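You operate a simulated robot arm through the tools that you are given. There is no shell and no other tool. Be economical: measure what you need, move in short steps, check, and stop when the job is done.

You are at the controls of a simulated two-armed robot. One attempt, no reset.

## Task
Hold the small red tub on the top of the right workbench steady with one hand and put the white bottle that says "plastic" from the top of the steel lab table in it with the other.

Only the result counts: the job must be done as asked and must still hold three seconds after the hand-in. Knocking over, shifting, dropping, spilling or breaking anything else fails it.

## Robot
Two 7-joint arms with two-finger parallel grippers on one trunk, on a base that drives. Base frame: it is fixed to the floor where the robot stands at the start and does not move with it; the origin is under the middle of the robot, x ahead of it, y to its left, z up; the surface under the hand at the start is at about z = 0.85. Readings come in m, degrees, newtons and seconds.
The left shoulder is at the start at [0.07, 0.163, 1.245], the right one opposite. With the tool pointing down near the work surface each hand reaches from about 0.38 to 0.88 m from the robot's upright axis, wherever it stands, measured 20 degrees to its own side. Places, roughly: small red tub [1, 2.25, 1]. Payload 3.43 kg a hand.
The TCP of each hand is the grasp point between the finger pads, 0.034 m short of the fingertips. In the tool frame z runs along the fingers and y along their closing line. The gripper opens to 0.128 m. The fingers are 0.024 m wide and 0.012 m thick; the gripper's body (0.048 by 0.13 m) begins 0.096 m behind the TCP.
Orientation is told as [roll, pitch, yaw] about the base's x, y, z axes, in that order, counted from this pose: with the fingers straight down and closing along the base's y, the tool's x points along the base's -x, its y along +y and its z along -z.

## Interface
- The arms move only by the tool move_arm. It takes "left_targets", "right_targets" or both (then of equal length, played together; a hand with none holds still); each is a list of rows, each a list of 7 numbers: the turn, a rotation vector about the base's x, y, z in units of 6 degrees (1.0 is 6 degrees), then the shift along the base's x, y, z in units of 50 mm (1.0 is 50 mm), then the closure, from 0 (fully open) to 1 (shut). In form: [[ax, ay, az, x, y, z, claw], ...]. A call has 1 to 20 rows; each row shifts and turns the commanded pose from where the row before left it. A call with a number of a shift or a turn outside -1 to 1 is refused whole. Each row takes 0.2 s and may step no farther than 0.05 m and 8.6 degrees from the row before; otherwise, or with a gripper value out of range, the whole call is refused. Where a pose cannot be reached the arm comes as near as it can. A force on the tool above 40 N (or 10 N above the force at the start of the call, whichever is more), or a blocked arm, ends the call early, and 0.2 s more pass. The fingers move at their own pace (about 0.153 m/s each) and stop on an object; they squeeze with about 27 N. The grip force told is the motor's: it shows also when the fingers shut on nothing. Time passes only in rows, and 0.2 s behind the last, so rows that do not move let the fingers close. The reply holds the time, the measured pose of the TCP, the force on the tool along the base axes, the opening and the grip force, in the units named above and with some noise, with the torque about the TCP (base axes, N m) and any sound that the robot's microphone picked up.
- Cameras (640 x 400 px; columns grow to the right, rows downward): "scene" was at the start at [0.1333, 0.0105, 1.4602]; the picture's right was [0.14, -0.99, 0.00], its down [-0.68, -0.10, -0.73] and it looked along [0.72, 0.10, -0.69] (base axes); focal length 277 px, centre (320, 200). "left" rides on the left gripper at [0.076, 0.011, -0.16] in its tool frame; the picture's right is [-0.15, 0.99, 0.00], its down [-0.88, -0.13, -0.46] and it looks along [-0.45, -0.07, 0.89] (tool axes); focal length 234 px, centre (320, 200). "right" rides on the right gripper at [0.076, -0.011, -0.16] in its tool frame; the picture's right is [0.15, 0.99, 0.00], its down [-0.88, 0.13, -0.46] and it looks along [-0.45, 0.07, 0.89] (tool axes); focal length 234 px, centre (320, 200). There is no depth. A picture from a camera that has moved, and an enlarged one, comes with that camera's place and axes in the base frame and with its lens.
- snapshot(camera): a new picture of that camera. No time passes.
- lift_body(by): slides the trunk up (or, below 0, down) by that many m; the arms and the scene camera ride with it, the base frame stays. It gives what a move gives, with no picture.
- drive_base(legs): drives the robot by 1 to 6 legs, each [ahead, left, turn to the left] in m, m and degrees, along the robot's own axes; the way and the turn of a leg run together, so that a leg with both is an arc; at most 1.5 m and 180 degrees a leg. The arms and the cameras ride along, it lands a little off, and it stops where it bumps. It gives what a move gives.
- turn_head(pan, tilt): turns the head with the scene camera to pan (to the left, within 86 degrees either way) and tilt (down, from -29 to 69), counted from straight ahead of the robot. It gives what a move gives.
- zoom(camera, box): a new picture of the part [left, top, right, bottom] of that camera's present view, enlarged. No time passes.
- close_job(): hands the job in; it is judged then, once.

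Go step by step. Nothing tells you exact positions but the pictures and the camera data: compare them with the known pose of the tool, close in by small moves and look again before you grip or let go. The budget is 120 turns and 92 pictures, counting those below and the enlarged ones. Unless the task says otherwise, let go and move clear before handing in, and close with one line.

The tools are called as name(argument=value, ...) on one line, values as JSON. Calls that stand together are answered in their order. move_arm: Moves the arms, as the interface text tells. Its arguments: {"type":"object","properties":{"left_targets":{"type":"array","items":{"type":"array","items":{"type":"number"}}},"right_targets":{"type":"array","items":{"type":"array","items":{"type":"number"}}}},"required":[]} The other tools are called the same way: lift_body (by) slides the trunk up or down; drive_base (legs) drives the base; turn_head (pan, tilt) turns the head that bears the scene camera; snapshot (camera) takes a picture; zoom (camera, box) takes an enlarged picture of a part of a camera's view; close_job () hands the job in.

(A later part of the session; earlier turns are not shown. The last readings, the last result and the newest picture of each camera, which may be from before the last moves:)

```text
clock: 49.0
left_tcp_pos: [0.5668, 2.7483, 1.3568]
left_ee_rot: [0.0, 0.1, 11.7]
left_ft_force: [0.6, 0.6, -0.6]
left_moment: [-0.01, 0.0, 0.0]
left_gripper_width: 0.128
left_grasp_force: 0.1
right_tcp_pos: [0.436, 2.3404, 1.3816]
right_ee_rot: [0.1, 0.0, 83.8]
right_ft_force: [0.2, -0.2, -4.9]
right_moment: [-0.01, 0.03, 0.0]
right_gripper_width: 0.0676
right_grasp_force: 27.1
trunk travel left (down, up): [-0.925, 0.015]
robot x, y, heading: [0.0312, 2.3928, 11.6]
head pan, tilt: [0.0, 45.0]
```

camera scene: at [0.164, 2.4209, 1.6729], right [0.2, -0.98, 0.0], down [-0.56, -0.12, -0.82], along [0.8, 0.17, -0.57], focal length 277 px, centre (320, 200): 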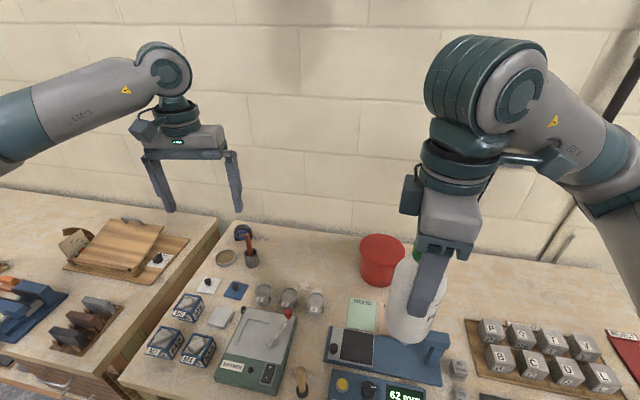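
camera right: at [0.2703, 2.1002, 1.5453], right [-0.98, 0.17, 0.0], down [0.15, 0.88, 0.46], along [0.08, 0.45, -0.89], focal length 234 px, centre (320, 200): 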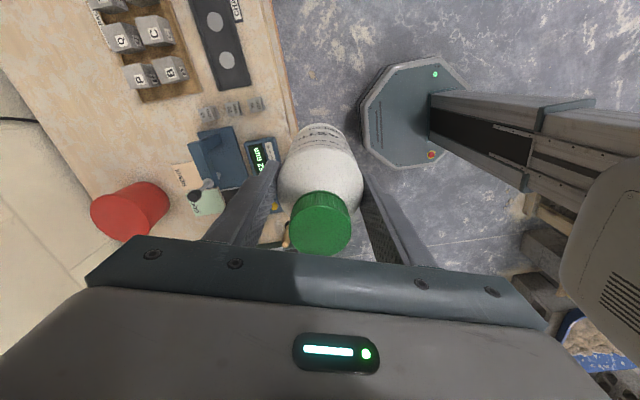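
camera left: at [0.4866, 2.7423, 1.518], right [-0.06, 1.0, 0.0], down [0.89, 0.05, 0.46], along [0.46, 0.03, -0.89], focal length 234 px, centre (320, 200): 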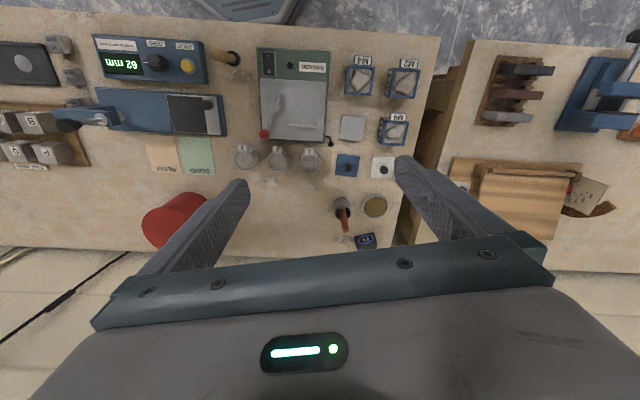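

The tub rim centre computes to [0.893, 2.355]. I move the right hand aside a little and bring the left over the tub's left rim, with a 20° outward lean, to look in.

move_arm(left_targets=[[0, 0, 0.74, 0, 0, 0, 0.2], [0, 0, 0.74, 0, 0, 0, 0.3], [0, 0, 0.74, 0, 0, 0, 0.4], [0, 0, 0, 0.5, -0.5, -0.2, 0.4], [-0.503, -0.233, 0, 0.6, -0.67, -0.2, 0.4], [-0.503, -0.233, 0, 0.6, -0.67, -0.2, 0.4], [-0.503, -0.233, 0, 0.6, -0.67, -0.2, 0.4], [-0.503, -0.233, 0, 0.6, -0.67, -0.2, 0.4], [-0.503, -0.233, 0, 0.6, -0.67, -0.2, 0.4], [-0.503, -0.233, 0, 0.6, -0.67, -0.2, 0.4], [0, 0, 0, 0.6, -0.67, -0.2, 0.4], [0, 0, 0, 0.6, -0.67, -0.2, 0.4], [0, 0, 0, 0.6, -0.67, -0.2, 0.4], [0, 0, 0, 0, 0, 0, 0.4]], right_targets=[[0, 0, 0, 0.5, -0.7, 0, 1], [0, 0, 0, 0.5, -0.7, 0, 1], [0, 0, 0, 0.5, -0.7, 0, 1], [0, 0, 0, 0.5, -0.7, 0, 1], [0, 0, 0, 0, 0, 0, 1], [0, 0, 0, 0, 0, 0, 1], [0, 0, 0, 0, 0, 0, 1], [0, 0, 0, 0, 0, 0, 1], [0, 0, 0, 0, 0, 0, 1], [0, 0, 0, 0, 0, 0, 1], [0, 0, 0, 0, 0, 0, 1], [0, 0, 0, 0, 0, 0, 1], [0, 0, 0, 0, 0, 0, 1], [0, 0, 0, 0, 0, 0, 1]])

snapshot(camera="left")

snapshot(camera="scene")

```text
clock: 52.0
left_tcp_pos: [0.8422, 2.4394, 1.2565]
left_ee_rot: [-20.1, 0.1, 25.1]
left_ft_force: [0.4, 0.6, -0.6]
left_moment: [-0.06, 0.0, -0.01]
left_gripper_width: 0.0769
left_grasp_force: 0.0
left hand out of reach, approached as far as the arm can: row 13
right_tcp_pos: [0.519, 2.2227, 1.3795]
right_ee_rot: [0.0, 0.2, 83.6]
right_ft_force: [0.2, 0.9, -4.7]
right_moment: [-0.03, -0.04, -0.01]
right_gripper_width: 0.0677
right_grasp_force: 27.0
right hand out of reach, approached as far as the arm can: row 4
trunk travel left (down, up): [-0.925, 0.015]
robot x, y, heading: [0.0295, 2.3945, 11.5]
head pan, tilt: [0.0, 45.0]
```

```text
58 pictures are left
camera left: at [0.7443, 2.4664, 1.4014], right [-0.26, 0.9, -0.34], down [0.78, 0.4, 0.47], along [0.56, -0.14, -0.81], focal length 234 px, centre (320, 200)
```

left: 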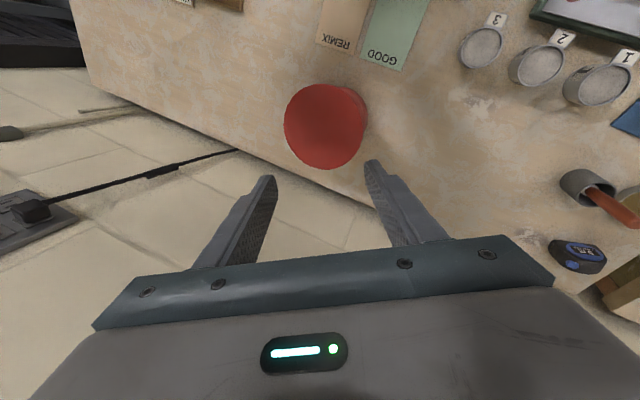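

```text
57 pictures are left
camera scene: at [0.162, 2.4255, 1.6575], right [0.2, -0.98, 0.0], down [-0.69, -0.15, -0.71], along [0.69, 0.14, -0.71], focal length 277 px, centre (320, 200)
```

scene: 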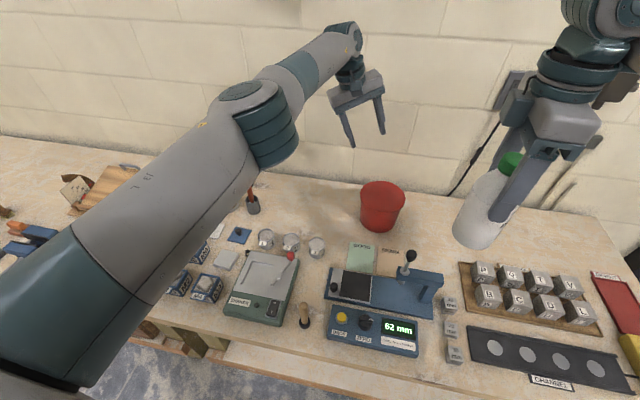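

zoom(camera="left", box=[270, 70, 390, 180])

zoom(camera="scene", box=[330, 160, 450, 260])

```text
3.64 times, centred on (330, 125) of left
camera zoom: at [0.7443, 2.4664, 1.4014], right [-0.26, 0.9, -0.34], down [0.78, 0.4, 0.47], along [0.56, -0.14, -0.81], focal length 852 px, centre (284, 473)
```

zoom: 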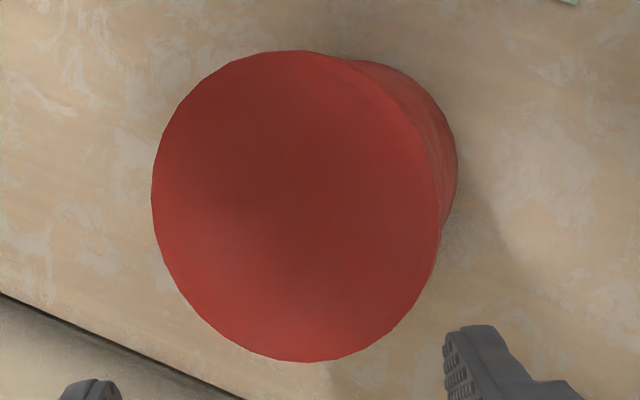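

```text
4.00 times, centred on (390, 210) of scene
camera zoom: at [0.162, 2.4255, 1.6575], right [0.2, -0.98, 0.0], down [-0.69, -0.15, -0.71], along [0.69, 0.14, -0.71], focal length 1109 px, centre (40, 160)
```

zoom: 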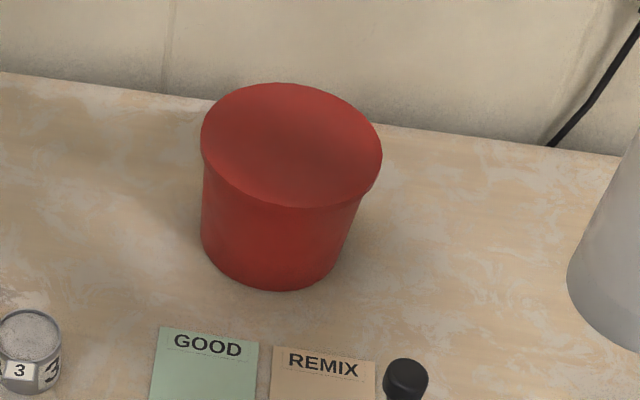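

The shading shows the tub is open. Reach is short, so I turn the base a bit further left and creep closer; the hands stay high above everything.

drive_base(legs=[[0.03, 0, 13]])

snapshot(camera="scene")

```text
clock: 53.2
left_tcp_pos: [0.8393, 2.6262, 1.2563]
left_ee_rot: [-19.9, 0.0, 38.3]
left_ft_force: [-0.3, -0.2, 1.6]
left_moment: [0.04, 0.0, -0.02]
left_gripper_width: 0.0768
left_grasp_force: 0.0
right_tcp_pos: [0.5743, 2.341, 1.3788]
right_ee_rot: [0.0, 0.0, 96.8]
right_ft_force: [0.4, -0.1, -4.6]
right_moment: [-0.05, -0.01, -0.03]
right_gripper_width: 0.0675
right_grasp_force: 27.1
trunk travel left (down, up): [-0.925, 0.015]
robot x, y, heading: [0.0599, 2.4, 24.8]
head pan, tilt: [0.0, 45.0]
```

```text
54 pictures are left
camera scene: at [0.1809, 2.4568, 1.6577], right [0.42, -0.91, 0.0], down [-0.64, -0.3, -0.71], along [0.64, 0.3, -0.71], focal length 277 px, centre (320, 200)
```

scene: 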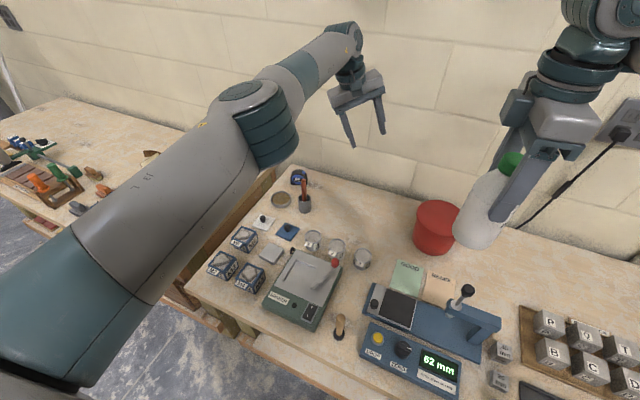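

Now heading 25°. I rotate the right hand to about -25° yaw, and bring the left hand over the tub's near-left rim (z 1.10, lean 16°).

move_arm(left_targets=[[0.53, 0.41, 0, 0, 0, 0, 0.4], [0, 0, 0, 0.014, -0.44, -0.3, 0.4], [0, 0, 0, 0.014, -0.44, -0.3, 0.4], [0, 0, 0, 0.014, -0.44, -0.3, 0.4], [0, 0, 0, 0.014, -0.44, -0.3, 0.4], [0, 0, 0, 0.014, -0.44, -0.3, 0.4], [0, 0, 0, 0.014, -0.44, -0.3, 0.4], [0, 0, 0, 0.014, -0.44, -0.3, 0.4], [0, 0, 0, 0.014, -0.44, -0.3, 0.4], [0, 0, 0, 0.014, -0.44, -0.3, 0.4], [0, 0, 0, 0.014, -0.44, -0.3, 0.4], [0, 0, 0, 0, 0, 0, 0.4], [0, 0, 0, 0, 0, 0, 0.4], [0, 0, 0, 0, 0, 0, 0.4], [0, 0, 0, 0, 0, 0, 0.4], [0, 0, 0, 0, 0, 0, 0.4], [0, 0, 0, 0, 0, 0, 0.4], [0, 0, 0, 0, 0, 0, 0.4], [0, 0, 0, 0, 0, 0, 0.4], [0, 0, 0, 0, 0, 0, 0.4]], right_targets=[[0, 0, -1, 0, 0, 0, 1], [0, 0, -1, 0, 0, 0, 1], [0, 0, -1, 0, 0, 0, 1], [0, 0, -1, 0, 0, 0, 1], [0, 0, -1, 0, 0, 0, 1], [0, 0, -1, 0, 0, 0, 1], [0, 0, -1, 0, 0, 0, 1], [0, 0, -1, 0, 0, 0, 1], [0, 0, -1, 0, 0, 0, 1], [0, 0, -1, 0, 0, 0, 1], [0, 0, -1, 0, 0, 0, 1], [0, 0, -1, 0, 0, 0, 1], [0, 0, -1, 0, 0, 0, 1], [0, 0, -1, 0, 0, 0, 1], [0, 0, -1, 0, 0, 0, 1], [0, 0, -1, 0, 0, 0, 1], [0, 0, -1, 0, 0, 0, 1], [0, 0, -1, 0, 0, 0, 1], [0, 0, -1, 0, 0, 0, 1], [0, 0, -1, 0, 0, 0, 1]])

snapshot(camera="left")

snapshot(camera="scene")

```text
clock: 57.5
left_tcp_pos: [0.799, 2.4555, 1.1075]
left_ee_rot: [-15.9, 0.0, 38.3]
left_ft_force: [-0.1, -0.9, -0.2]
left_moment: [-0.04, 0.04, 0.0]
left_gripper_width: 0.0771
left_grasp_force: 0.0
left hand out of reach, approached as far as the arm can: row 1, 2, 5, 7, 8, 9, 10, 11
right_tcp_pos: [0.574, 2.3444, 1.3794]
right_ee_rot: [-0.1, 0.0, -23.4]
right_ft_force: [-0.1, 0.0, -5.4]
right_moment: [0.01, -0.03, -0.03]
right_gripper_width: 0.0677
right_grasp_force: 26.8
trunk travel left (down, up): [-0.925, 0.015]
robot x, y, heading: [0.059, 2.4053, 24.9]
head pan, tilt: [0.0, 45.0]
```

```text
53 pictures are left
camera left: at [0.7052, 2.452, 1.2572], right [-0.47, 0.84, -0.27], down [0.69, 0.54, 0.47], along [0.55, 0.04, -0.84], focal length 234 px, centre (320, 200)
```

left: 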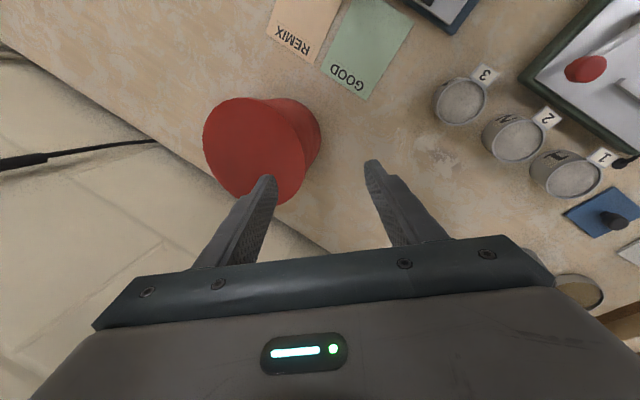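

```text
52 pictures are left
camera scene: at [0.1814, 2.4589, 1.6576], right [0.42, -0.91, 0.0], down [-0.64, -0.3, -0.71], along [0.64, 0.3, -0.71], focal length 277 px, centre (320, 200)
```

scene: 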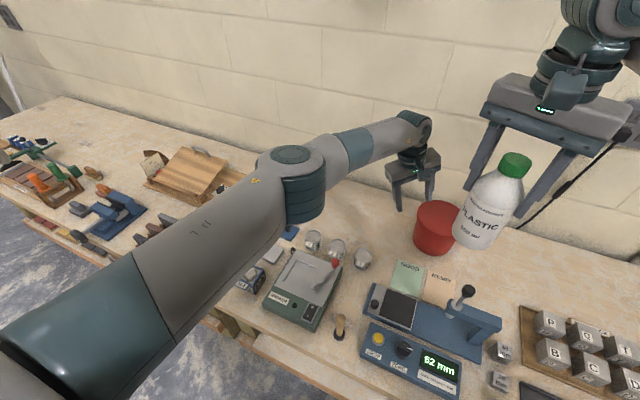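

Reach is short at this trunk height, since the shoulders are well above the wrists. I raise the left hand, lower the trunk by the same amount, and retry.

move_arm(left_targets=[[0, 0, 0, -0.3, 0, 0.7, 0.4], [0, 0, 0, 0, 0, 0.8, 0.4], [0, 0, 0, 0, 0, 0.8, 0.4], [0, 0, 0, 0, 0, 0.7, 0.4], [0, 0, 0, 0, 0, 0, 0.4]])

lift_body(by=-0.15)

move_arm(left_targets=[[0, 0, 0, 0.5, -0.4, 0, 0.4], [0, 0, 0, 0.5, -0.4, 0, 0.4], [0, 0, 0, 0.2, -0.2, 0, 0.4], [0, 0, 0, 0, 0, 0, 0.4]])

```text
clock: 58.6
left_tcp_pos: [0.7843, 2.4547, 1.2575]
left_ee_rot: [-15.9, 0.0, 38.2]
left_ft_force: [0.8, 0.0, 0.7]
left_moment: [-0.01, 0.0, -0.02]
left_gripper_width: 0.0771
left_grasp_force: 0.1
right_tcp_pos: [0.5742, 2.3442, 1.379]
right_ee_rot: [-0.2, 0.1, -23.2]
right_ft_force: [0.1, 0.2, -5.4]
right_moment: [0.04, -0.02, 0.02]
right_gripper_width: 0.0678
right_grasp_force: 27.1
trunk travel left (down, up): [-0.925, 0.015]
robot x, y, heading: [0.0623, 2.4021, 24.6]
head pan, tilt: [0.0, 45.0]
```

```text
clock: 60.4
left_tcp_pos: [0.784, 2.4542, 1.1072]
left_ee_rot: [-16.1, 0.1, 38.2]
left_ft_force: [-0.9, -0.2, -0.2]
left_moment: [0.01, -0.03, -0.02]
left_gripper_width: 0.0769
left_grasp_force: 0.0
right_tcp_pos: [0.5734, 2.3438, 1.2302]
right_ee_rot: [-0.1, 0.0, -23.1]
right_ft_force: [-0.5, -0.5, -4.7]
right_moment: [-0.02, 0.01, -0.01]
right_gripper_width: 0.0677
right_grasp_force: 27.0
trunk travel left (down, up): [-0.775, 0.165]
robot x, y, heading: [0.0591, 2.4043, 24.8]
head pan, tilt: [0.0, 45.0]
```

```text
clock: 61.4
left_tcp_pos: [0.8017, 2.4407, 1.1075]
left_ee_rot: [-15.9, 0.0, 38.2]
left_ft_force: [-0.3, 0.9, -0.2]
left_moment: [0.01, -0.01, -0.03]
left_gripper_width: 0.0769
left_grasp_force: 0.1
left hand out of reach, approached as far as the arm can: row 1, 2, 3
right_tcp_pos: [0.5745, 2.343, 1.2294]
right_ee_rot: [0.0, 0.1, -23.3]
right_ft_force: [-0.8, 0.1, -5.0]
right_moment: [0.04, 0.05, -0.03]
right_gripper_width: 0.0676
right_grasp_force: 26.6
trunk travel left (down, up): [-0.775, 0.165]
robot x, y, heading: [0.0592, 2.4063, 25.0]
head pan, tilt: [0.0, 45.0]
```

Cross-body reach limits the left hand. A better hold: pinch the tub's left wall with the fingers pitched forward about 40°, which keeps the pads parallel to the wall and the wrist back near me. I reorient both hands and move the right one aside.

move_arm(left_targets=[[0.7, 0.548, 0, 0, 0, 0.6, 0.4], [0.7, 0.548, 0, 0, 0.2, 0.6, 0.4], [0.7, 0.548, 0, 0, 0.2, 0.4, 0.4], [0, 0, -0.91, 0, 0.2, 0, 0.4], [0, 0, -0.91, 0, 0, 0, 0.4], [0, 0, -0.91, 0, 0, 0, 0.4], [0, 0, -0.91, 0, 0, 0, 0.4], [0, 0, -0.91, 0, 0, 0, 0.4], [0, 0, -0.91, 0, 0, 0, 0.4], [0, 0, -0.91, 0, 0, 0, 0.4], [0, -0.95, 0, 0, 0, 0, 0.4], [0, -0.95, 0, 0, 0, 0, 0.4], [0, -0.95, 0, 0, 0, 0, 0.4], [0, -0.95, 0, 0, 0, 0, 0.4], [0, -0.95, 0, 0, 0, 0, 0.4], [0, -0.95, 0, 0, 0, 0, 0.4], [0, -0.95, 0, 0, 0, 0, 0.4], [-0.83, 0, 0, 0, 0, 0, 0.4], [-0.83, 0, 0, 0, 0, 0, 0.4], [0, 0, 0, 0, 0, 0, 0.4]], right_targets=[[0, 0, 1, 0, -0.8, 0, 1], [0, 0, 1, 0, -0.8, 0, 1], [0, 0, 1, 0, -0.8, 0, 1], [0, 0, 1, 0, -0.8, 0, 1], [0, 0, 1, 0, -0.8, 0, 1], [0, 0, 0, 0, 0, 0, 1], [0, 0, 0, 0, 0, 0, 1], [0, 0, 0, 0, 0, 0, 1], [0, 0, 0, 0, 0, 0, 1], [0, 0, 0, 0, 0, 0, 1], [0, 0, 0, 0, 0, 0, 1], [0, 0, 0, 0, 0, 0, 1], [0, 0, 0, 0, 0, 0, 1], [0, 0, 0, 0, 0, 0, 1], [0, 0, 0, 0, 0, 0, 1], [0, 0, 0, 0, 0, 0, 1], [0, 0, 0, 0, 0, 0, 1], [0, 0, 0, 0, 0, 0, 1], [0, 0, 0, 0, 0, 0, 1], [0, 0, 0, 0, 0, 0, 1]])

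snapshot(camera="left")

snapshot(camera="scene")

```text
clock: 65.6
left_tcp_pos: [0.7537, 2.501, 1.1822]
left_ee_rot: [-12.9, -39.1, 8.2]
left_ft_force: [-0.2, -0.3, -0.4]
left_moment: [0.01, 0.01, 0.01]
left_gripper_width: 0.077
left_grasp_force: 0.0
left hand out of reach, approached as far as the arm can: row 1, 2, 3
right_tcp_pos: [0.5726, 2.1446, 1.2309]
right_ee_rot: [0.0, 0.1, 6.7]
right_ft_force: [0.1, -0.7, -6.2]
right_moment: [0.03, 0.0, 0.01]
right_gripper_width: 0.0676
right_grasp_force: 27.0
trunk travel left (down, up): [-0.775, 0.165]
robot x, y, heading: [0.0598, 2.4019, 25.4]
head pan, tilt: [0.0, 45.0]
```

```text
51 pictures are left
camera left: at [0.5919, 2.5252, 1.2513], right [0.11, 0.99, -0.08], down [0.38, 0.03, 0.92], along [0.92, -0.13, -0.38], focal length 234 px, centre (320, 200)
```

left: 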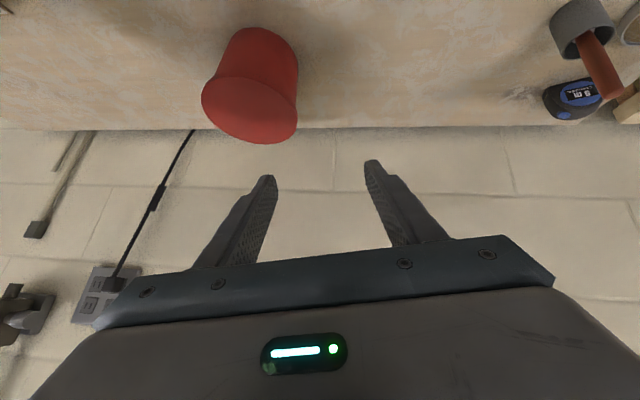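

```text
50 pictures are left
camera scene: at [0.181, 2.458, 1.5077], right [0.42, -0.91, 0.0], down [-0.64, -0.3, -0.71], along [0.64, 0.3, -0.71], focal length 277 px, centre (320, 200)
```

scene: 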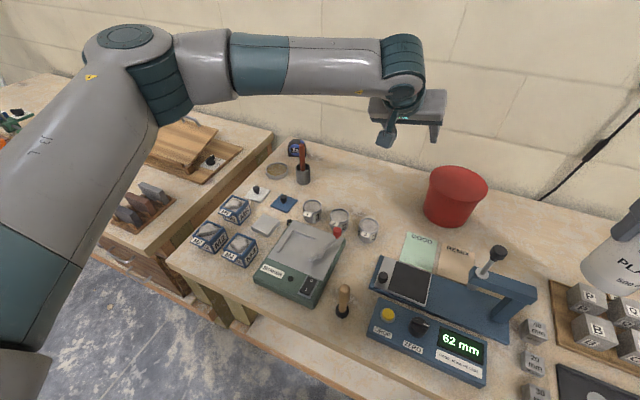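

The tub re-measures at [0.883, 2.353]. I bring the left hand to a pre-insert point just above and behind the left rim.

move_arm(left_targets=[[0, 0, 0, 0.26, -0.3, -0.73, 0.4], [0, 0, 0, 0.26, -0.3, -0.73, 0.4], [0, 0, 0, 0.26, -0.3, -0.73, 0.4], [0, 0, 0, 0.26, -0.3, -0.73, 0.4], [0, 0, 0, 0, 0, 0, 0.4]])

snapshot(camera="left")

zoom(camera="scene", box=[350, 60, 530, 240])

```text
clock: 66.8
left_tcp_pos: [0.8036, 2.4438, 1.0347]
left_ee_rot: [-12.8, -39.2, 8.2]
left_ft_force: [0.0, 0.0, 0.7]
left_moment: [-0.02, -0.05, 0.01]
left_gripper_width: 0.0769
left_grasp_force: 0.0
right_tcp_pos: [0.5735, 2.1458, 1.2301]
right_ee_rot: [0.1, 0.2, 6.7]
right_ft_force: [-0.2, -0.8, -5.8]
right_moment: [0.0, 0.04, -0.01]
right_gripper_width: 0.0675
right_grasp_force: 26.9
trunk travel left (down, up): [-0.775, 0.165]
robot x, y, heading: [0.0633, 2.4057, 25.0]
head pan, tilt: [0.0, 45.0]
```

```text
49 pictures are left
camera left: at [0.6431, 2.4664, 1.1045], right [0.11, 0.99, -0.08], down [0.38, 0.03, 0.92], along [0.92, -0.13, -0.38], focal length 234 px, centre (320, 200)
```

left: 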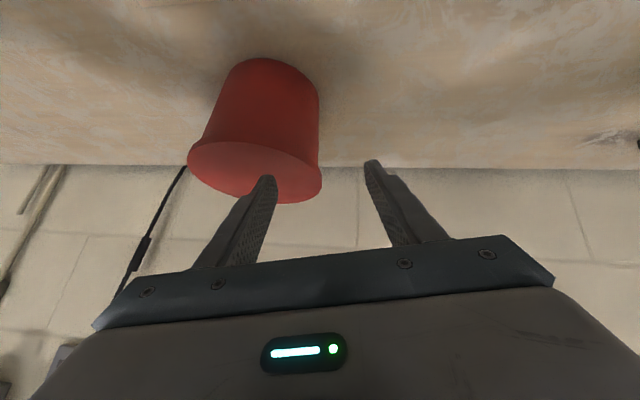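

```text
2.22 times, centred on (440, 150) of scene
camera zoom: at [0.1804, 2.4591, 1.5077], right [0.42, -0.91, 0.0], down [-0.64, -0.3, -0.71], along [0.64, 0.3, -0.71], focal length 616 px, centre (53, 311)
```

zoom: 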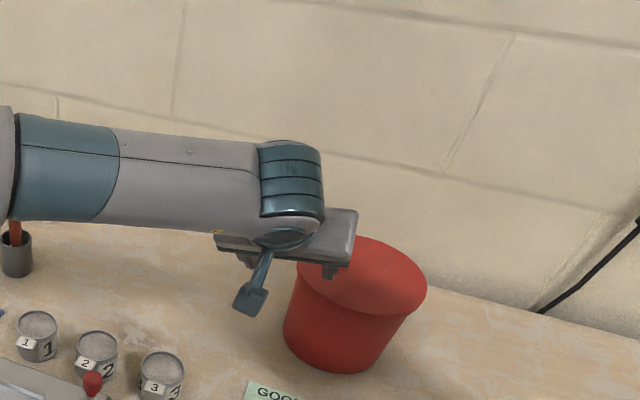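

The line along the fingers runs straight onto the left wall. Inserting with one finger inside and one outside.

move_arm(left_targets=[[0, 0, 0, 0.382, -0.097, -0.449, 0.4], [0, 0, 0, 0.382, -0.097, -0.449, 0.4], [0, 0, 0, 0.382, -0.097, -0.449, 0.4], [0, 0, 0, 0.382, -0.097, -0.449, 0.4], [0, 0, 0, 0, 0, 0, 0.4]])

snapshot(camera="left")

zoom(camera="scene", box=[380, 100, 540, 240])

```text
clock: 68.0
left_tcp_pos: [0.8742, 2.4241, 0.9526]
left_ee_rot: [-12.8, -39.2, 8.2]
left_ft_force: [-0.4, 0.0, 0.4]
left_moment: [-0.01, -0.06, 0.02]
left_gripper_width: 0.0768
left_grasp_force: 0.1
left hand out of reach, approached as far as the arm can: row 4
right_tcp_pos: [0.5726, 2.1468, 1.2313]
right_ee_rot: [-0.1, 0.1, 6.9]
right_ft_force: [0.8, 0.3, -5.7]
right_moment: [0.0, 0.01, -0.01]
right_gripper_width: 0.0678
right_grasp_force: 26.7
trunk travel left (down, up): [-0.775, 0.165]
robot x, y, heading: [0.0554, 2.4038, 25.0]
head pan, tilt: [0.0, 45.0]
```

```text
47 pictures are left
camera left: at [0.7125, 2.4486, 1.0234], right [0.11, 0.99, -0.08], down [0.38, 0.03, 0.92], along [0.92, -0.13, -0.38], focal length 234 px, centre (320, 200)
```

left: 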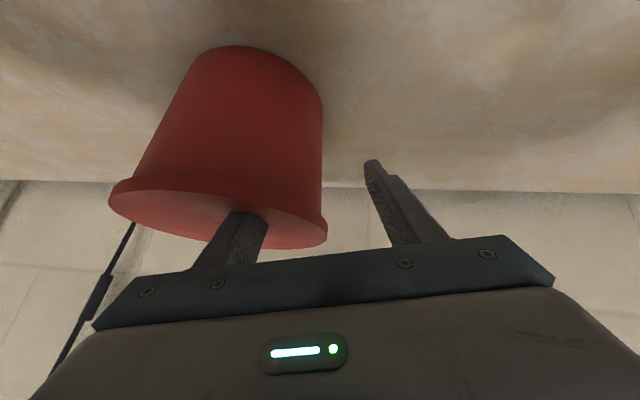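

```text
2.86 times, centred on (460, 170) of scene
camera zoom: at [0.1804, 2.4597, 1.5077], right [0.42, -0.91, 0.0], down [-0.64, -0.3, -0.71], along [0.64, 0.3, -0.71], focal length 792 px, centre (-80, 286)
```

zoom: 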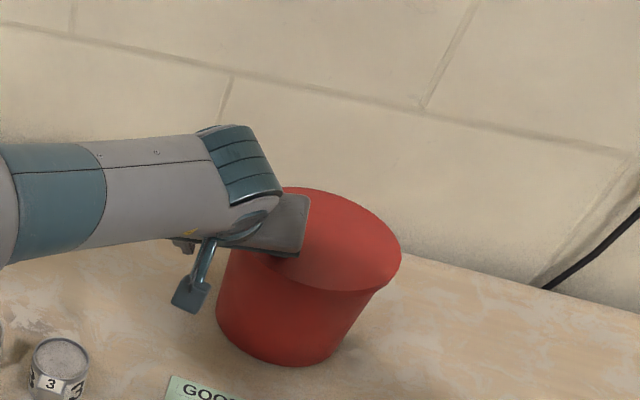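

The inner finger is inside the tub, and the wall sits centred between the pads. I close in stages to keep from shifting it.

move_arm(left_targets=[[0, 0, 0, 0, 0, 0, 0.6], [0, 0, 0, 0, 0, 0, 0.75], [0, 0, 0, 0, 0, 0, 0.85], [0, 0, 0, 0, 0, 0, 0.85]])

snapshot(camera="left")

```text
clock: 69.0
left_tcp_pos: [0.8741, 2.4238, 0.9529]
left_ee_rot: [-12.9, -39.2, 8.3]
left_ft_force: [0.5, -0.5, -0.4]
left_moment: [0.02, 0.02, 0.07]
left_gripper_width: 0.0194
left_grasp_force: 0.1
right_tcp_pos: [0.5725, 2.1452, 1.2315]
right_ee_rot: [0.0, 0.0, 6.7]
right_ft_force: [1.4, -1.0, -5.6]
right_moment: [-0.02, 0.01, 0.03]
right_gripper_width: 0.0676
right_grasp_force: 26.9
trunk travel left (down, up): [-0.775, 0.165]
robot x, y, heading: [0.0594, 2.407, 24.8]
head pan, tilt: [0.0, 45.0]
```

```text
45 pictures are left
camera left: at [0.7128, 2.4476, 1.0232], right [0.11, 0.99, -0.08], down [0.38, 0.03, 0.92], along [0.92, -0.13, -0.38], focal length 234 px, centre (320, 200)
```

left: 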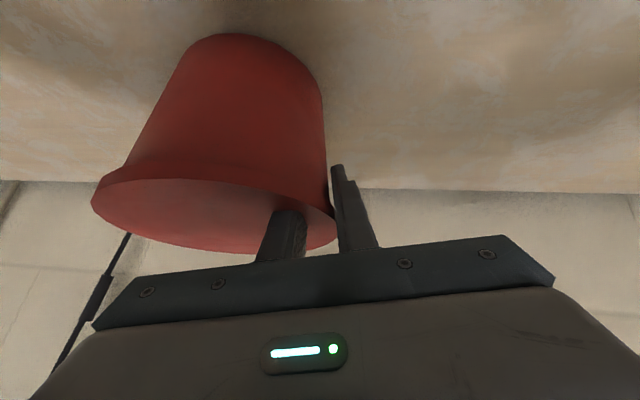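

zoom(camera="scene", box=[380, 100, 540, 240])

```text
2.86 times, centred on (460, 170) of scene
camera zoom: at [0.1812, 2.4586, 1.5076], right [0.42, -0.91, 0.0], down [-0.64, -0.3, -0.71], along [0.64, 0.3, -0.71], focal length 792 px, centre (-80, 286)
```

zoom: 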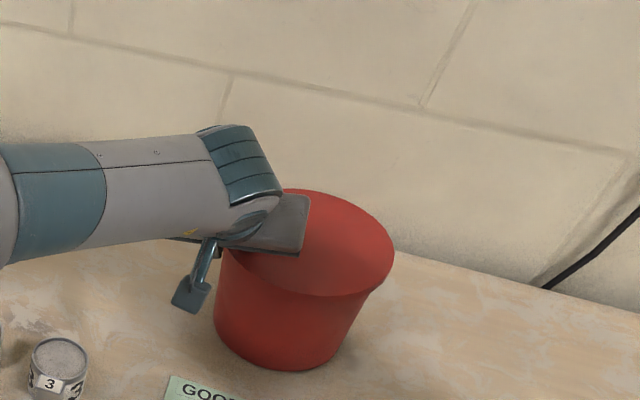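

The tub crept a few millimetres toward the outer finger. I close the rest while shifting the hand inward to match, so it moves no more.

move_arm(left_targets=[[0, 0, 0, 0, -0.08, 0, 0.91], [0, 0, 0, 0, -0.06, 0, 0.96], [0, 0, 0, 0, 0, 0, 1], [0, 0, 0, 0, 0, 0, 1]])

snapshot(camera="left")

zoom(camera="scene", box=[380, 100, 540, 240])

```text
clock: 70.0
left_tcp_pos: [0.8734, 2.417, 0.9534]
left_ee_rot: [-12.8, -39.2, 8.2]
left_ft_force: [-0.3, 0.3, 0.8]
left_moment: [0.04, 0.04, -0.02]
left_gripper_width: 0.0109
left_grasp_force: 27.1
right_tcp_pos: [0.5727, 2.1462, 1.2299]
right_ee_rot: [0.0, 0.2, 6.8]
right_ft_force: [0.0, -0.4, -5.9]
right_moment: [-0.01, 0.0, 0.0]
right_gripper_width: 0.0675
right_grasp_force: 27.3
trunk travel left (down, up): [-0.775, 0.165]
robot x, y, heading: [0.06, 2.4075, 24.8]
head pan, tilt: [0.0, 45.0]
```

```text
43 pictures are left
camera left: at [0.7127, 2.4404, 1.0229], right [0.11, 0.99, -0.08], down [0.38, 0.03, 0.92], along [0.92, -0.13, -0.38], focal length 234 px, centre (320, 200)
```

left: 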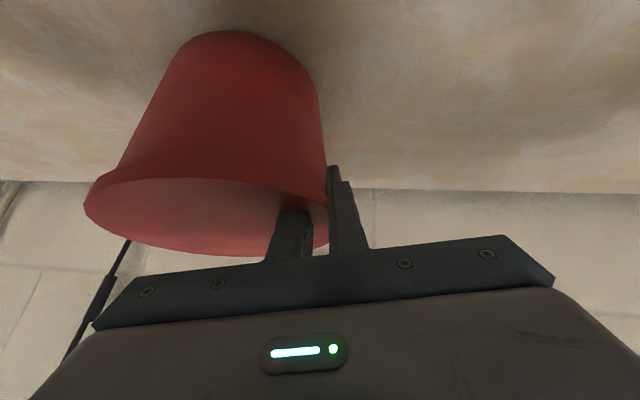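

```text
2.86 times, centred on (460, 170) of scene
camera zoom: at [0.1812, 2.4585, 1.5076], right [0.42, -0.91, 0.0], down [-0.64, -0.3, -0.71], along [0.64, 0.3, -0.71], focal length 792 px, centre (-80, 286)
```

zoom: 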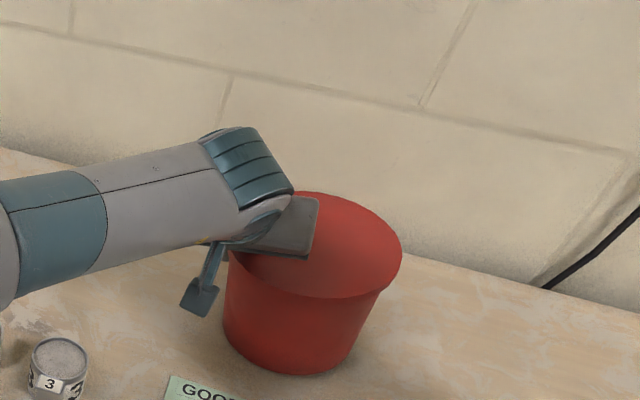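

The tub is gripped on its left wall; its centre is now about [0.872, 2.344]. I bring the bottle over from the right, high above everything.

move_arm(right_targets=[[0, 0, 0, 0, 0, 0.6, 1], [0, 0, 0, 0.76, 0.1, 0, 1], [0, 0, 0, 0.76, 0.1, 0, 1], [0, 0, 0, 0.76, 0.1, 0, 1], [0, 0, 0, 0.76, 0.1, 0, 1], [0, 0, 0, 0.76, 0.1, 0, 1], [0, 0, 0, 0.76, 0.1, 0, 1], [0, 0, 0, 0.76, 0.5, 0, 1], [0, 0, 0, 0.75, 0.5, 0, 1], [0, 0, 0, 0, 0.8, 0, 1], [0, 0, 0, 0, 0.7, 0, 1], [0, 0, 0, 0, 0, 0, 1]], left_targets=[[0, 0, 0, 0, 0, 0, 1], [0, 0, 0, 0, 0, 0, 1], [0, 0, 0, 0, 0, 0, 1], [0, 0, 0, 0, 0, 0, 1], [0, 0, 0, 0, 0, 0, 1], [0, 0, 0, 0, 0, 0, 1], [0, 0, 0, 0, 0, 0, 1], [0, 0, 0, 0, 0, 0, 1], [0, 0, 0, 0, 0, 0, 1], [0, 0, 0, 0, 0, 0, 1], [0, 0, 0, 0, 0, 0, 1], [0, 0, 0, 0, 0, 0, 1]])

snapshot(camera="right")

snapshot(camera="scene")

```text
clock: 72.6
left_tcp_pos: [0.8751, 2.4165, 0.9537]
left_ee_rot: [-12.8, -39.2, 8.2]
left_ft_force: [-1.0, -0.1, 1.3]
left_moment: [0.14, 0.07, -0.04]
left_gripper_width: 0.0112
left_grasp_force: 27.7
right_tcp_pos: [0.8776, 2.2995, 1.2584]
right_ee_rot: [0.0, 0.2, 6.7]
right_ft_force: [0.7, 0.3, -6.0]
right_moment: [0.04, 0.04, -0.02]
right_gripper_width: 0.0677
right_grasp_force: 27.1
trunk travel left (down, up): [-0.775, 0.165]
robot x, y, heading: [0.0624, 2.4063, 24.8]
head pan, tilt: [0.0, 45.0]
```

```text
41 pictures are left
camera right: at [0.8027, 2.2778, 1.4181], right [-0.26, 0.97, 0.0], down [0.86, 0.23, 0.45], along [0.44, 0.12, -0.89], focal length 234 px, centre (320, 200)
```

right: 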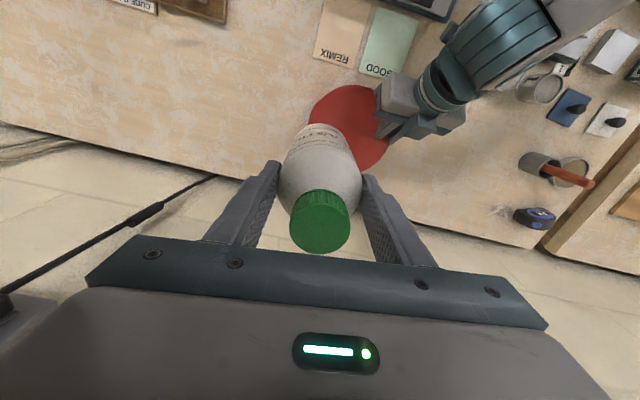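

```text
40 pictures are left
camera scene: at [0.1812, 2.4577, 1.5077], right [0.42, -0.91, 0.0], down [-0.64, -0.3, -0.71], along [0.64, 0.3, -0.71], focal length 277 px, centre (320, 200)
```

scene: 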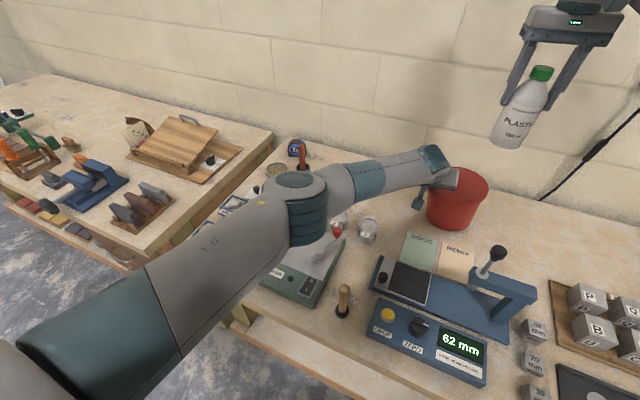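

I centre the bottle over the free part of the opening and descend until its base is just above the rim, then look again.

move_arm(right_targets=[[0, 0, 0, -0.06, 0.4, 0, 1], [0, 0, 0, -0.06, 0.33, 0, 1], [0, 0, 0, 0, 0, -0.7, 1], [0, 0, 0, 0, 0, -0.7, 1], [0, 0, 0, 0, 0, -0.7, 1], [0, 0, 0, 0, 0, -0.67, 1], [0, 0, 0, 0, 0, 0, 1]])

snapshot(camera="right")

zoom(camera="scene", box=[380, 40, 580, 240])

snapshot(camera="left")

```text
clock: 74.2
left_tcp_pos: [0.8732, 2.4161, 0.9523]
left_ee_rot: [-12.9, -39.2, 8.2]
left_ft_force: [0.0, 0.2, 1.9]
left_moment: [-0.02, 0.05, 0.02]
left_gripper_width: 0.0108
left_grasp_force: 27.1
right_tcp_pos: [0.8708, 2.3361, 1.1201]
right_ee_rot: [-0.1, 0.1, 6.8]
right_ft_force: [0.4, -0.8, -5.2]
right_moment: [-0.01, -0.01, 0.0]
right_gripper_width: 0.0673
right_grasp_force: 27.1
trunk travel left (down, up): [-0.775, 0.165]
robot x, y, heading: [0.0594, 2.401, 24.8]
head pan, tilt: [0.0, 45.0]
```

```text
39 pictures are left
camera right: at [0.7972, 2.3161, 1.2795], right [-0.26, 0.96, 0.0], down [0.86, 0.23, 0.45], along [0.44, 0.12, -0.89], focal length 234 px, centre (320, 200)
```

right: 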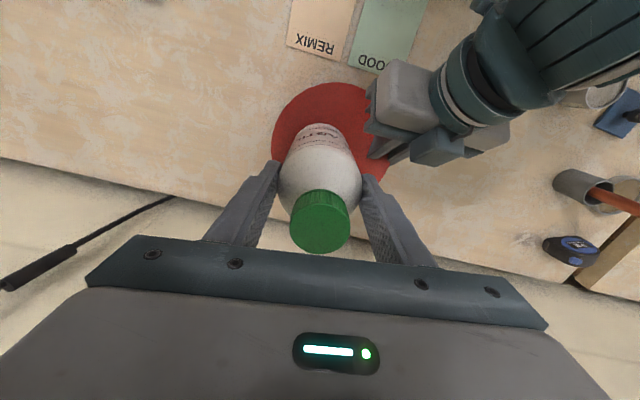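

```text
2.00 times, centred on (480, 140) of scene
camera zoom: at [0.1814, 2.4591, 1.5076], right [0.42, -0.91, 0.0], down [-0.64, -0.3, -0.71], along [0.64, 0.3, -0.71], focal length 554 px, centre (0, 320)
```

zoom: 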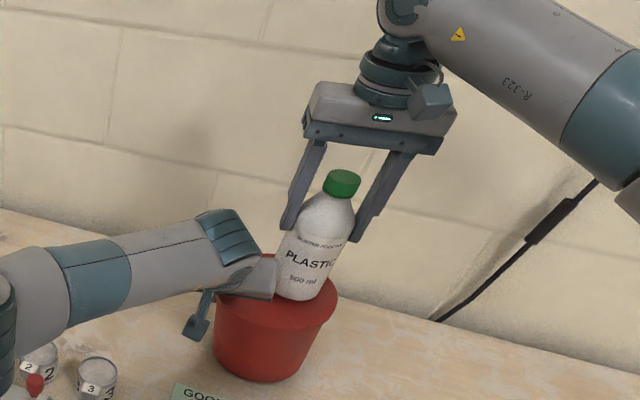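

```text
37 pictures are left
camera left: at [0.7128, 2.4408, 1.0229], right [0.11, 0.99, -0.08], down [0.38, 0.03, 0.92], along [0.92, -0.13, -0.38], focal length 234 px, centre (320, 200)
```

left: 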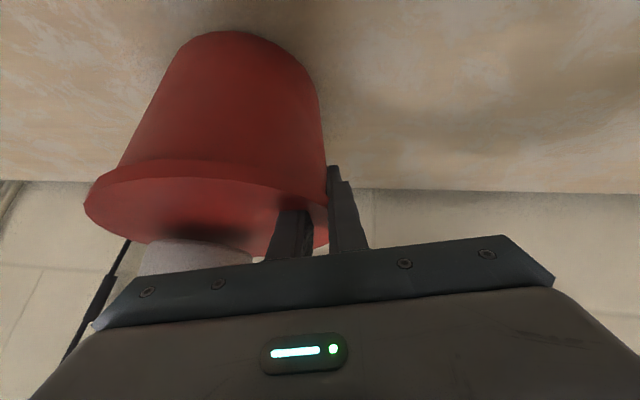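

The bottle base is inside the rim outline with clearance to the left fingers and palm. I lower it into the tub in steps.

move_arm(right_targets=[[0, 0, 0, 0, 0, -0.5, 1], [0, 0, 0, 0, 0, -0.5, 1], [0, 0, 0, 0, 0, -0.5, 1], [0, 0, 0, 0, 0, -0.5, 1], [0, 0, 0, 0, 0, -0.4, 1], [0, 0, 0, 0, 0, 0, 1]])

snapshot(camera="right")

zoom(camera="scene", box=[380, 40, 580, 240])

```text
clock: 75.6
left_tcp_pos: [0.875, 2.4175, 0.9527]
left_ee_rot: [-12.9, -39.2, 8.2]
left_ft_force: [0.5, -0.3, 1.5]
left_moment: [0.01, 0.04, -0.01]
left_gripper_width: 0.011
left_grasp_force: 27.0
right_tcp_pos: [0.8719, 2.336, 0.9997]
right_ee_rot: [-0.1, 0.1, 6.8]
right_ft_force: [0.5, -0.3, -6.2]
right_moment: [-0.01, 0.0, -0.02]
right_gripper_width: 0.0674
right_grasp_force: 26.8
trunk travel left (down, up): [-0.775, 0.165]
robot x, y, heading: [0.0601, 2.4062, 24.7]
head pan, tilt: [0.0, 45.0]
```

```text
36 pictures are left
camera right: at [0.7977, 2.3137, 1.1581], right [-0.26, 0.96, 0.0], down [0.86, 0.23, 0.45], along [0.44, 0.12, -0.89], focal length 234 px, centre (320, 200)
```

right: 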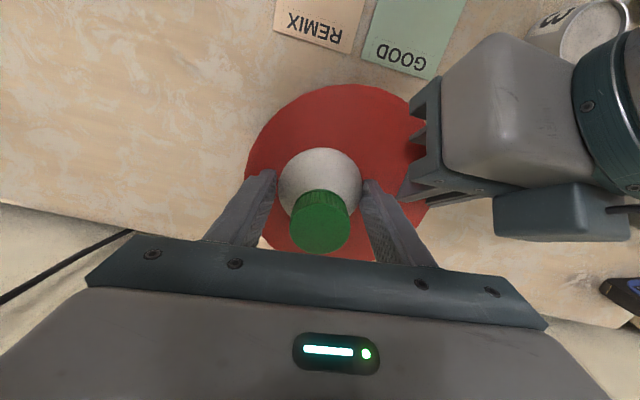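

```text
2.00 times, centred on (480, 140) of scene
camera zoom: at [0.1814, 2.4589, 1.5076], right [0.42, -0.91, 0.0], down [-0.64, -0.3, -0.71], along [0.64, 0.3, -0.71], focal length 554 px, centre (0, 320)
```

zoom: 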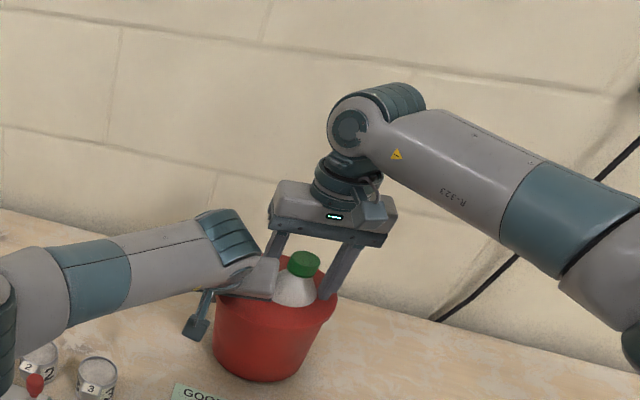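

Clear on all sides. I go down in 5 mm steps until the base touches.

move_arm(right_targets=[[0, 0, 0, 0, 0, -0.1, 1], [0, 0, 0, 0, 0, -0.1, 1], [0, 0, 0, 0, 0, -0.1, 1], [0, 0, 0, 0, 0, -0.1, 1], [0, 0, 0, 0, 0, 0, 1]])

```text
clock: 76.8
left_tcp_pos: [0.8721, 2.4135, 0.9543]
left_ee_rot: [-12.9, -39.3, 8.2]
left_ft_force: [10.1, -10.6, -3.6]
left_moment: [1.22, 0.76, 1.05]
left_gripper_width: 0.0115
left_grasp_force: 26.7
right_tcp_pos: [0.8713, 2.3335, 0.9855]
right_ee_rot: [0.1, -0.2, 6.8]
right_ft_force: [-6.2, 1.9, 26.3]
right_moment: [-0.53, -0.08, -0.07]
right_gripper_width: 0.0673
right_grasp_force: 26.9
trunk travel left (down, up): [-0.775, 0.165]
robot x, y, heading: [0.064, 2.4055, 24.9]
head pan, tilt: [0.0, 45.0]
```

Contact at z 0.985. I ease up 5 mm and check what it touched.

move_arm(right_targets=[[0, 0, 0, 0, 0, 0.1, 1], [0, 0, 0, 0, 0, 0, 1]])

snapshot(camera="right")

zoom(camera="scene", box=[420, 120, 560, 240])

snapshot(camera="left")

```text
clock: 77.4
left_tcp_pos: [0.8732, 2.4159, 0.9556]
left_ee_rot: [-12.9, -39.3, 8.2]
left_ft_force: [-3.5, -6.1, 4.2]
left_moment: [0.32, 0.89, -0.29]
left_gripper_width: 0.0108
left_grasp_force: 27.0
right_tcp_pos: [0.8713, 2.3349, 0.9868]
right_ee_rot: [0.0, 0.0, 6.8]
right_ft_force: [1.8, 2.6, 6.4]
right_moment: [0.09, -0.52, 0.17]
right_gripper_width: 0.0673
right_grasp_force: 26.4
trunk travel left (down, up): [-0.775, 0.165]
robot x, y, heading: [0.0624, 2.4017, 25.0]
head pan, tilt: [0.0, 45.0]
```

```text
34 pictures are left
camera right: at [0.7963, 2.3134, 1.1457], right [-0.26, 0.96, 0.0], down [0.86, 0.23, 0.46], along [0.44, 0.12, -0.89], focal length 234 px, centre (320, 200)
```

right: 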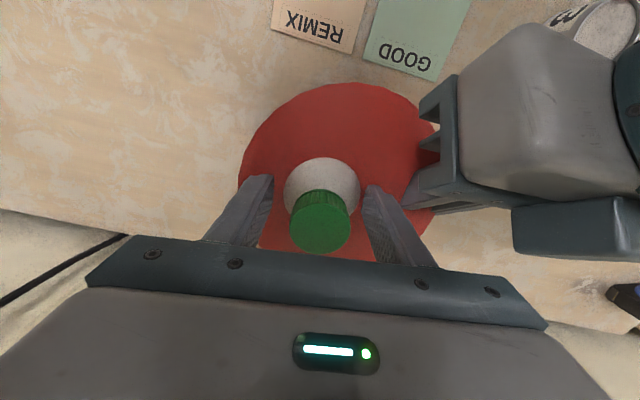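

```text
3.33 times, centred on (490, 180) of scene
camera zoom: at [0.1791, 2.4583, 1.5077], right [0.42, -0.91, 0.0], down [-0.64, -0.3, -0.71], along [0.64, 0.3, -0.71], focal length 924 px, centre (-247, 267)
```

zoom: 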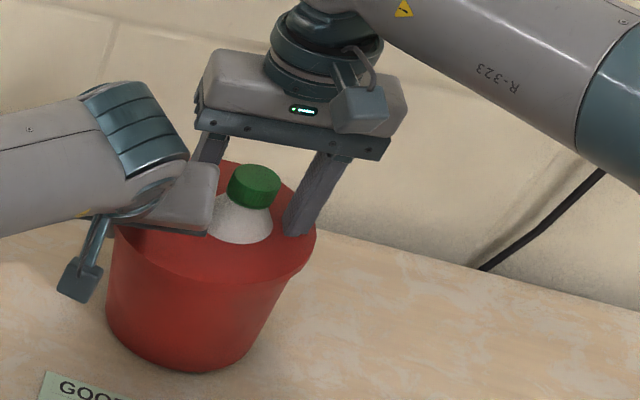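

```text
32 pictures are left
camera left: at [0.7114, 2.4403, 1.0241], right [0.11, 0.99, -0.08], down [0.38, 0.03, 0.92], along [0.92, -0.13, -0.37], focal length 234 px, centre (320, 200)
```

left: 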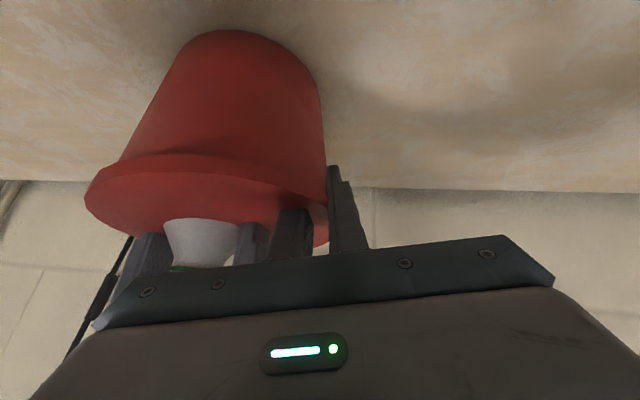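

The bottle stands inside the tub, supported from below (net upward force). I open the right hand just slightly to release it without touching the left finger.

move_arm(right_targets=[[0, 0, 0, 0, 0, 0, 0.46], [0, 0, 0, 0, 0, 0, 0.43], [0, 0, 0, 0, 0, 0, 0.4], [0, 0, 0, 0, 0, 0, 0.4]])

snapshot(camera="right")

zoom(camera="scene", box=[420, 120, 560, 240])

```text
clock: 78.4
left_tcp_pos: [0.8723, 2.4175, 0.9547]
left_ee_rot: [-12.9, -39.3, 8.2]
left_ft_force: [0.9, -4.0, 6.0]
left_moment: [0.65, 0.64, 0.25]
left_gripper_width: 0.0112
left_grasp_force: 27.5
right_tcp_pos: [0.8718, 2.3368, 0.9872]
right_ee_rot: [0.0, 0.0, 6.8]
right_ft_force: [-2.9, 7.8, -2.7]
right_moment: [0.06, -0.02, -0.12]
right_gripper_width: 0.0746
right_grasp_force: 0.0
trunk travel left (down, up): [-0.775, 0.165]
robot x, y, heading: [0.0598, 2.4111, 25.3]
head pan, tilt: [0.0, 45.0]
```

```text
31 pictures are left
camera right: at [0.7967, 2.3145, 1.1459], right [-0.26, 0.96, 0.0], down [0.86, 0.23, 0.45], along [0.44, 0.12, -0.89], focal length 234 px, centre (320, 200)
```

right: 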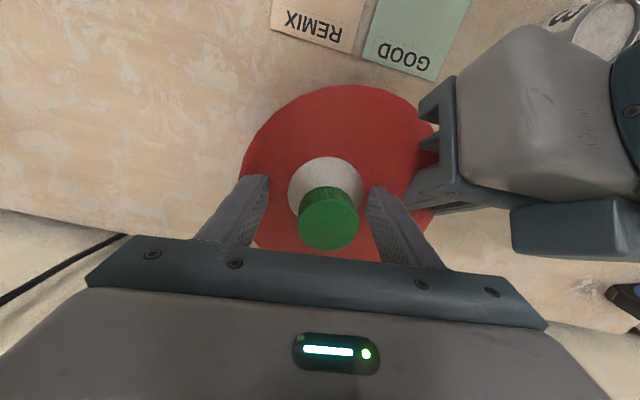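

```text
3.33 times, centred on (490, 180) of scene
camera zoom: at [0.1798, 2.4595, 1.5077], right [0.42, -0.91, 0.0], down [-0.64, -0.3, -0.71], along [0.64, 0.3, -0.71], focal length 924 px, centre (-247, 267)
```

zoom: 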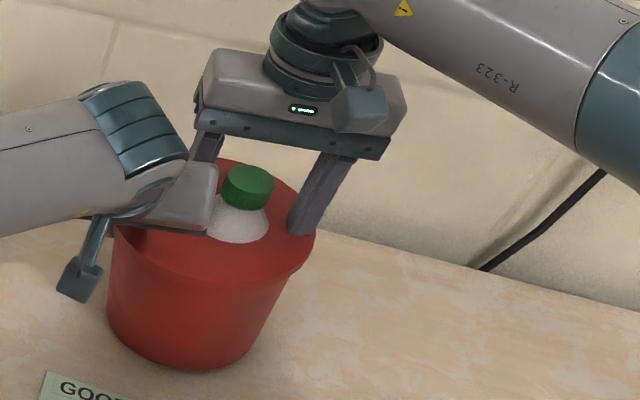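

The bottle is free, leaning lightly. I withdraw the right hand straight up, slowly at first.

move_arm(right_targets=[[0, 0, 0, 0, 0, 0.2, 0.4], [0, 0, 0, 0, 0, 0.3, 0.4], [0, 0, 0, 0, 0, 0.4, 0.4], [0, 0, 0, 0, 0, 0.4, 0.4], [0, 0, 0, 0, 0, 0, 0.4]])

snapshot(camera="right")

zoom(camera="scene", box=[420, 120, 560, 240])

```text
clock: 79.6
left_tcp_pos: [0.8732, 2.4169, 0.9534]
left_ee_rot: [-12.7, -39.3, 8.2]
left_ft_force: [1.1, -1.9, 5.8]
left_moment: [0.08, 0.25, 0.11]
left_gripper_width: 0.0105
left_grasp_force: 27.1
right_tcp_pos: [0.8716, 2.3347, 1.051]
right_ee_rot: [-0.1, 0.1, 6.8]
right_ft_force: [0.4, 0.7, -0.2]
right_moment: [0.01, -0.02, -0.02]
right_gripper_width: 0.0777
right_grasp_force: 1.0
trunk travel left (down, up): [-0.775, 0.165]
robot x, y, heading: [0.0595, 2.403, 25.0]
head pan, tilt: [0.0, 45.0]
```

```text
29 pictures are left
camera right: at [0.7965, 2.3138, 1.21], right [-0.26, 0.97, 0.0], down [0.86, 0.23, 0.46], along [0.44, 0.12, -0.89], focal length 234 px, centre (320, 200)
```

right: 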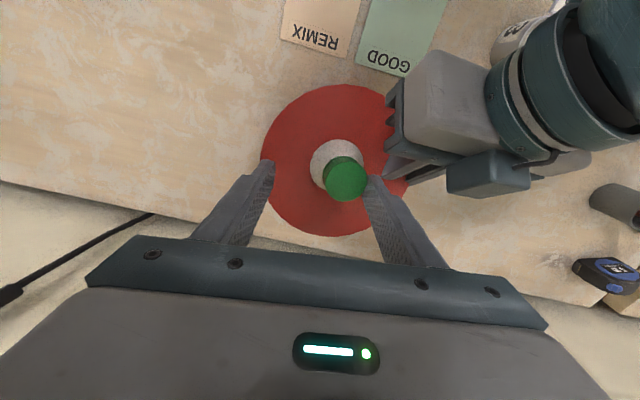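

```text
3.33 times, centred on (490, 180) of scene
camera zoom: at [0.18, 2.4588, 1.5078], right [0.42, -0.91, 0.0], down [-0.64, -0.3, -0.71], along [0.64, 0.3, -0.71], focal length 924 px, centre (-247, 267)
```

zoom: 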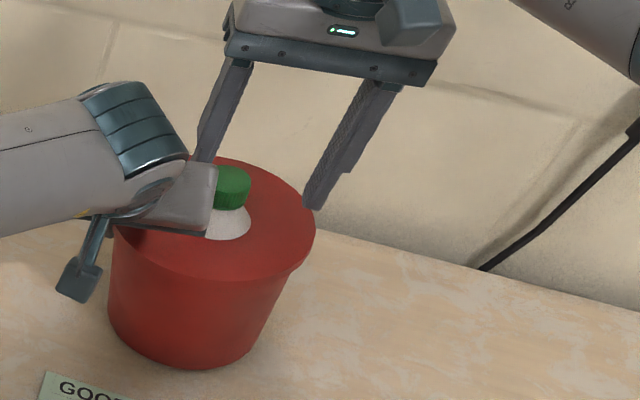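

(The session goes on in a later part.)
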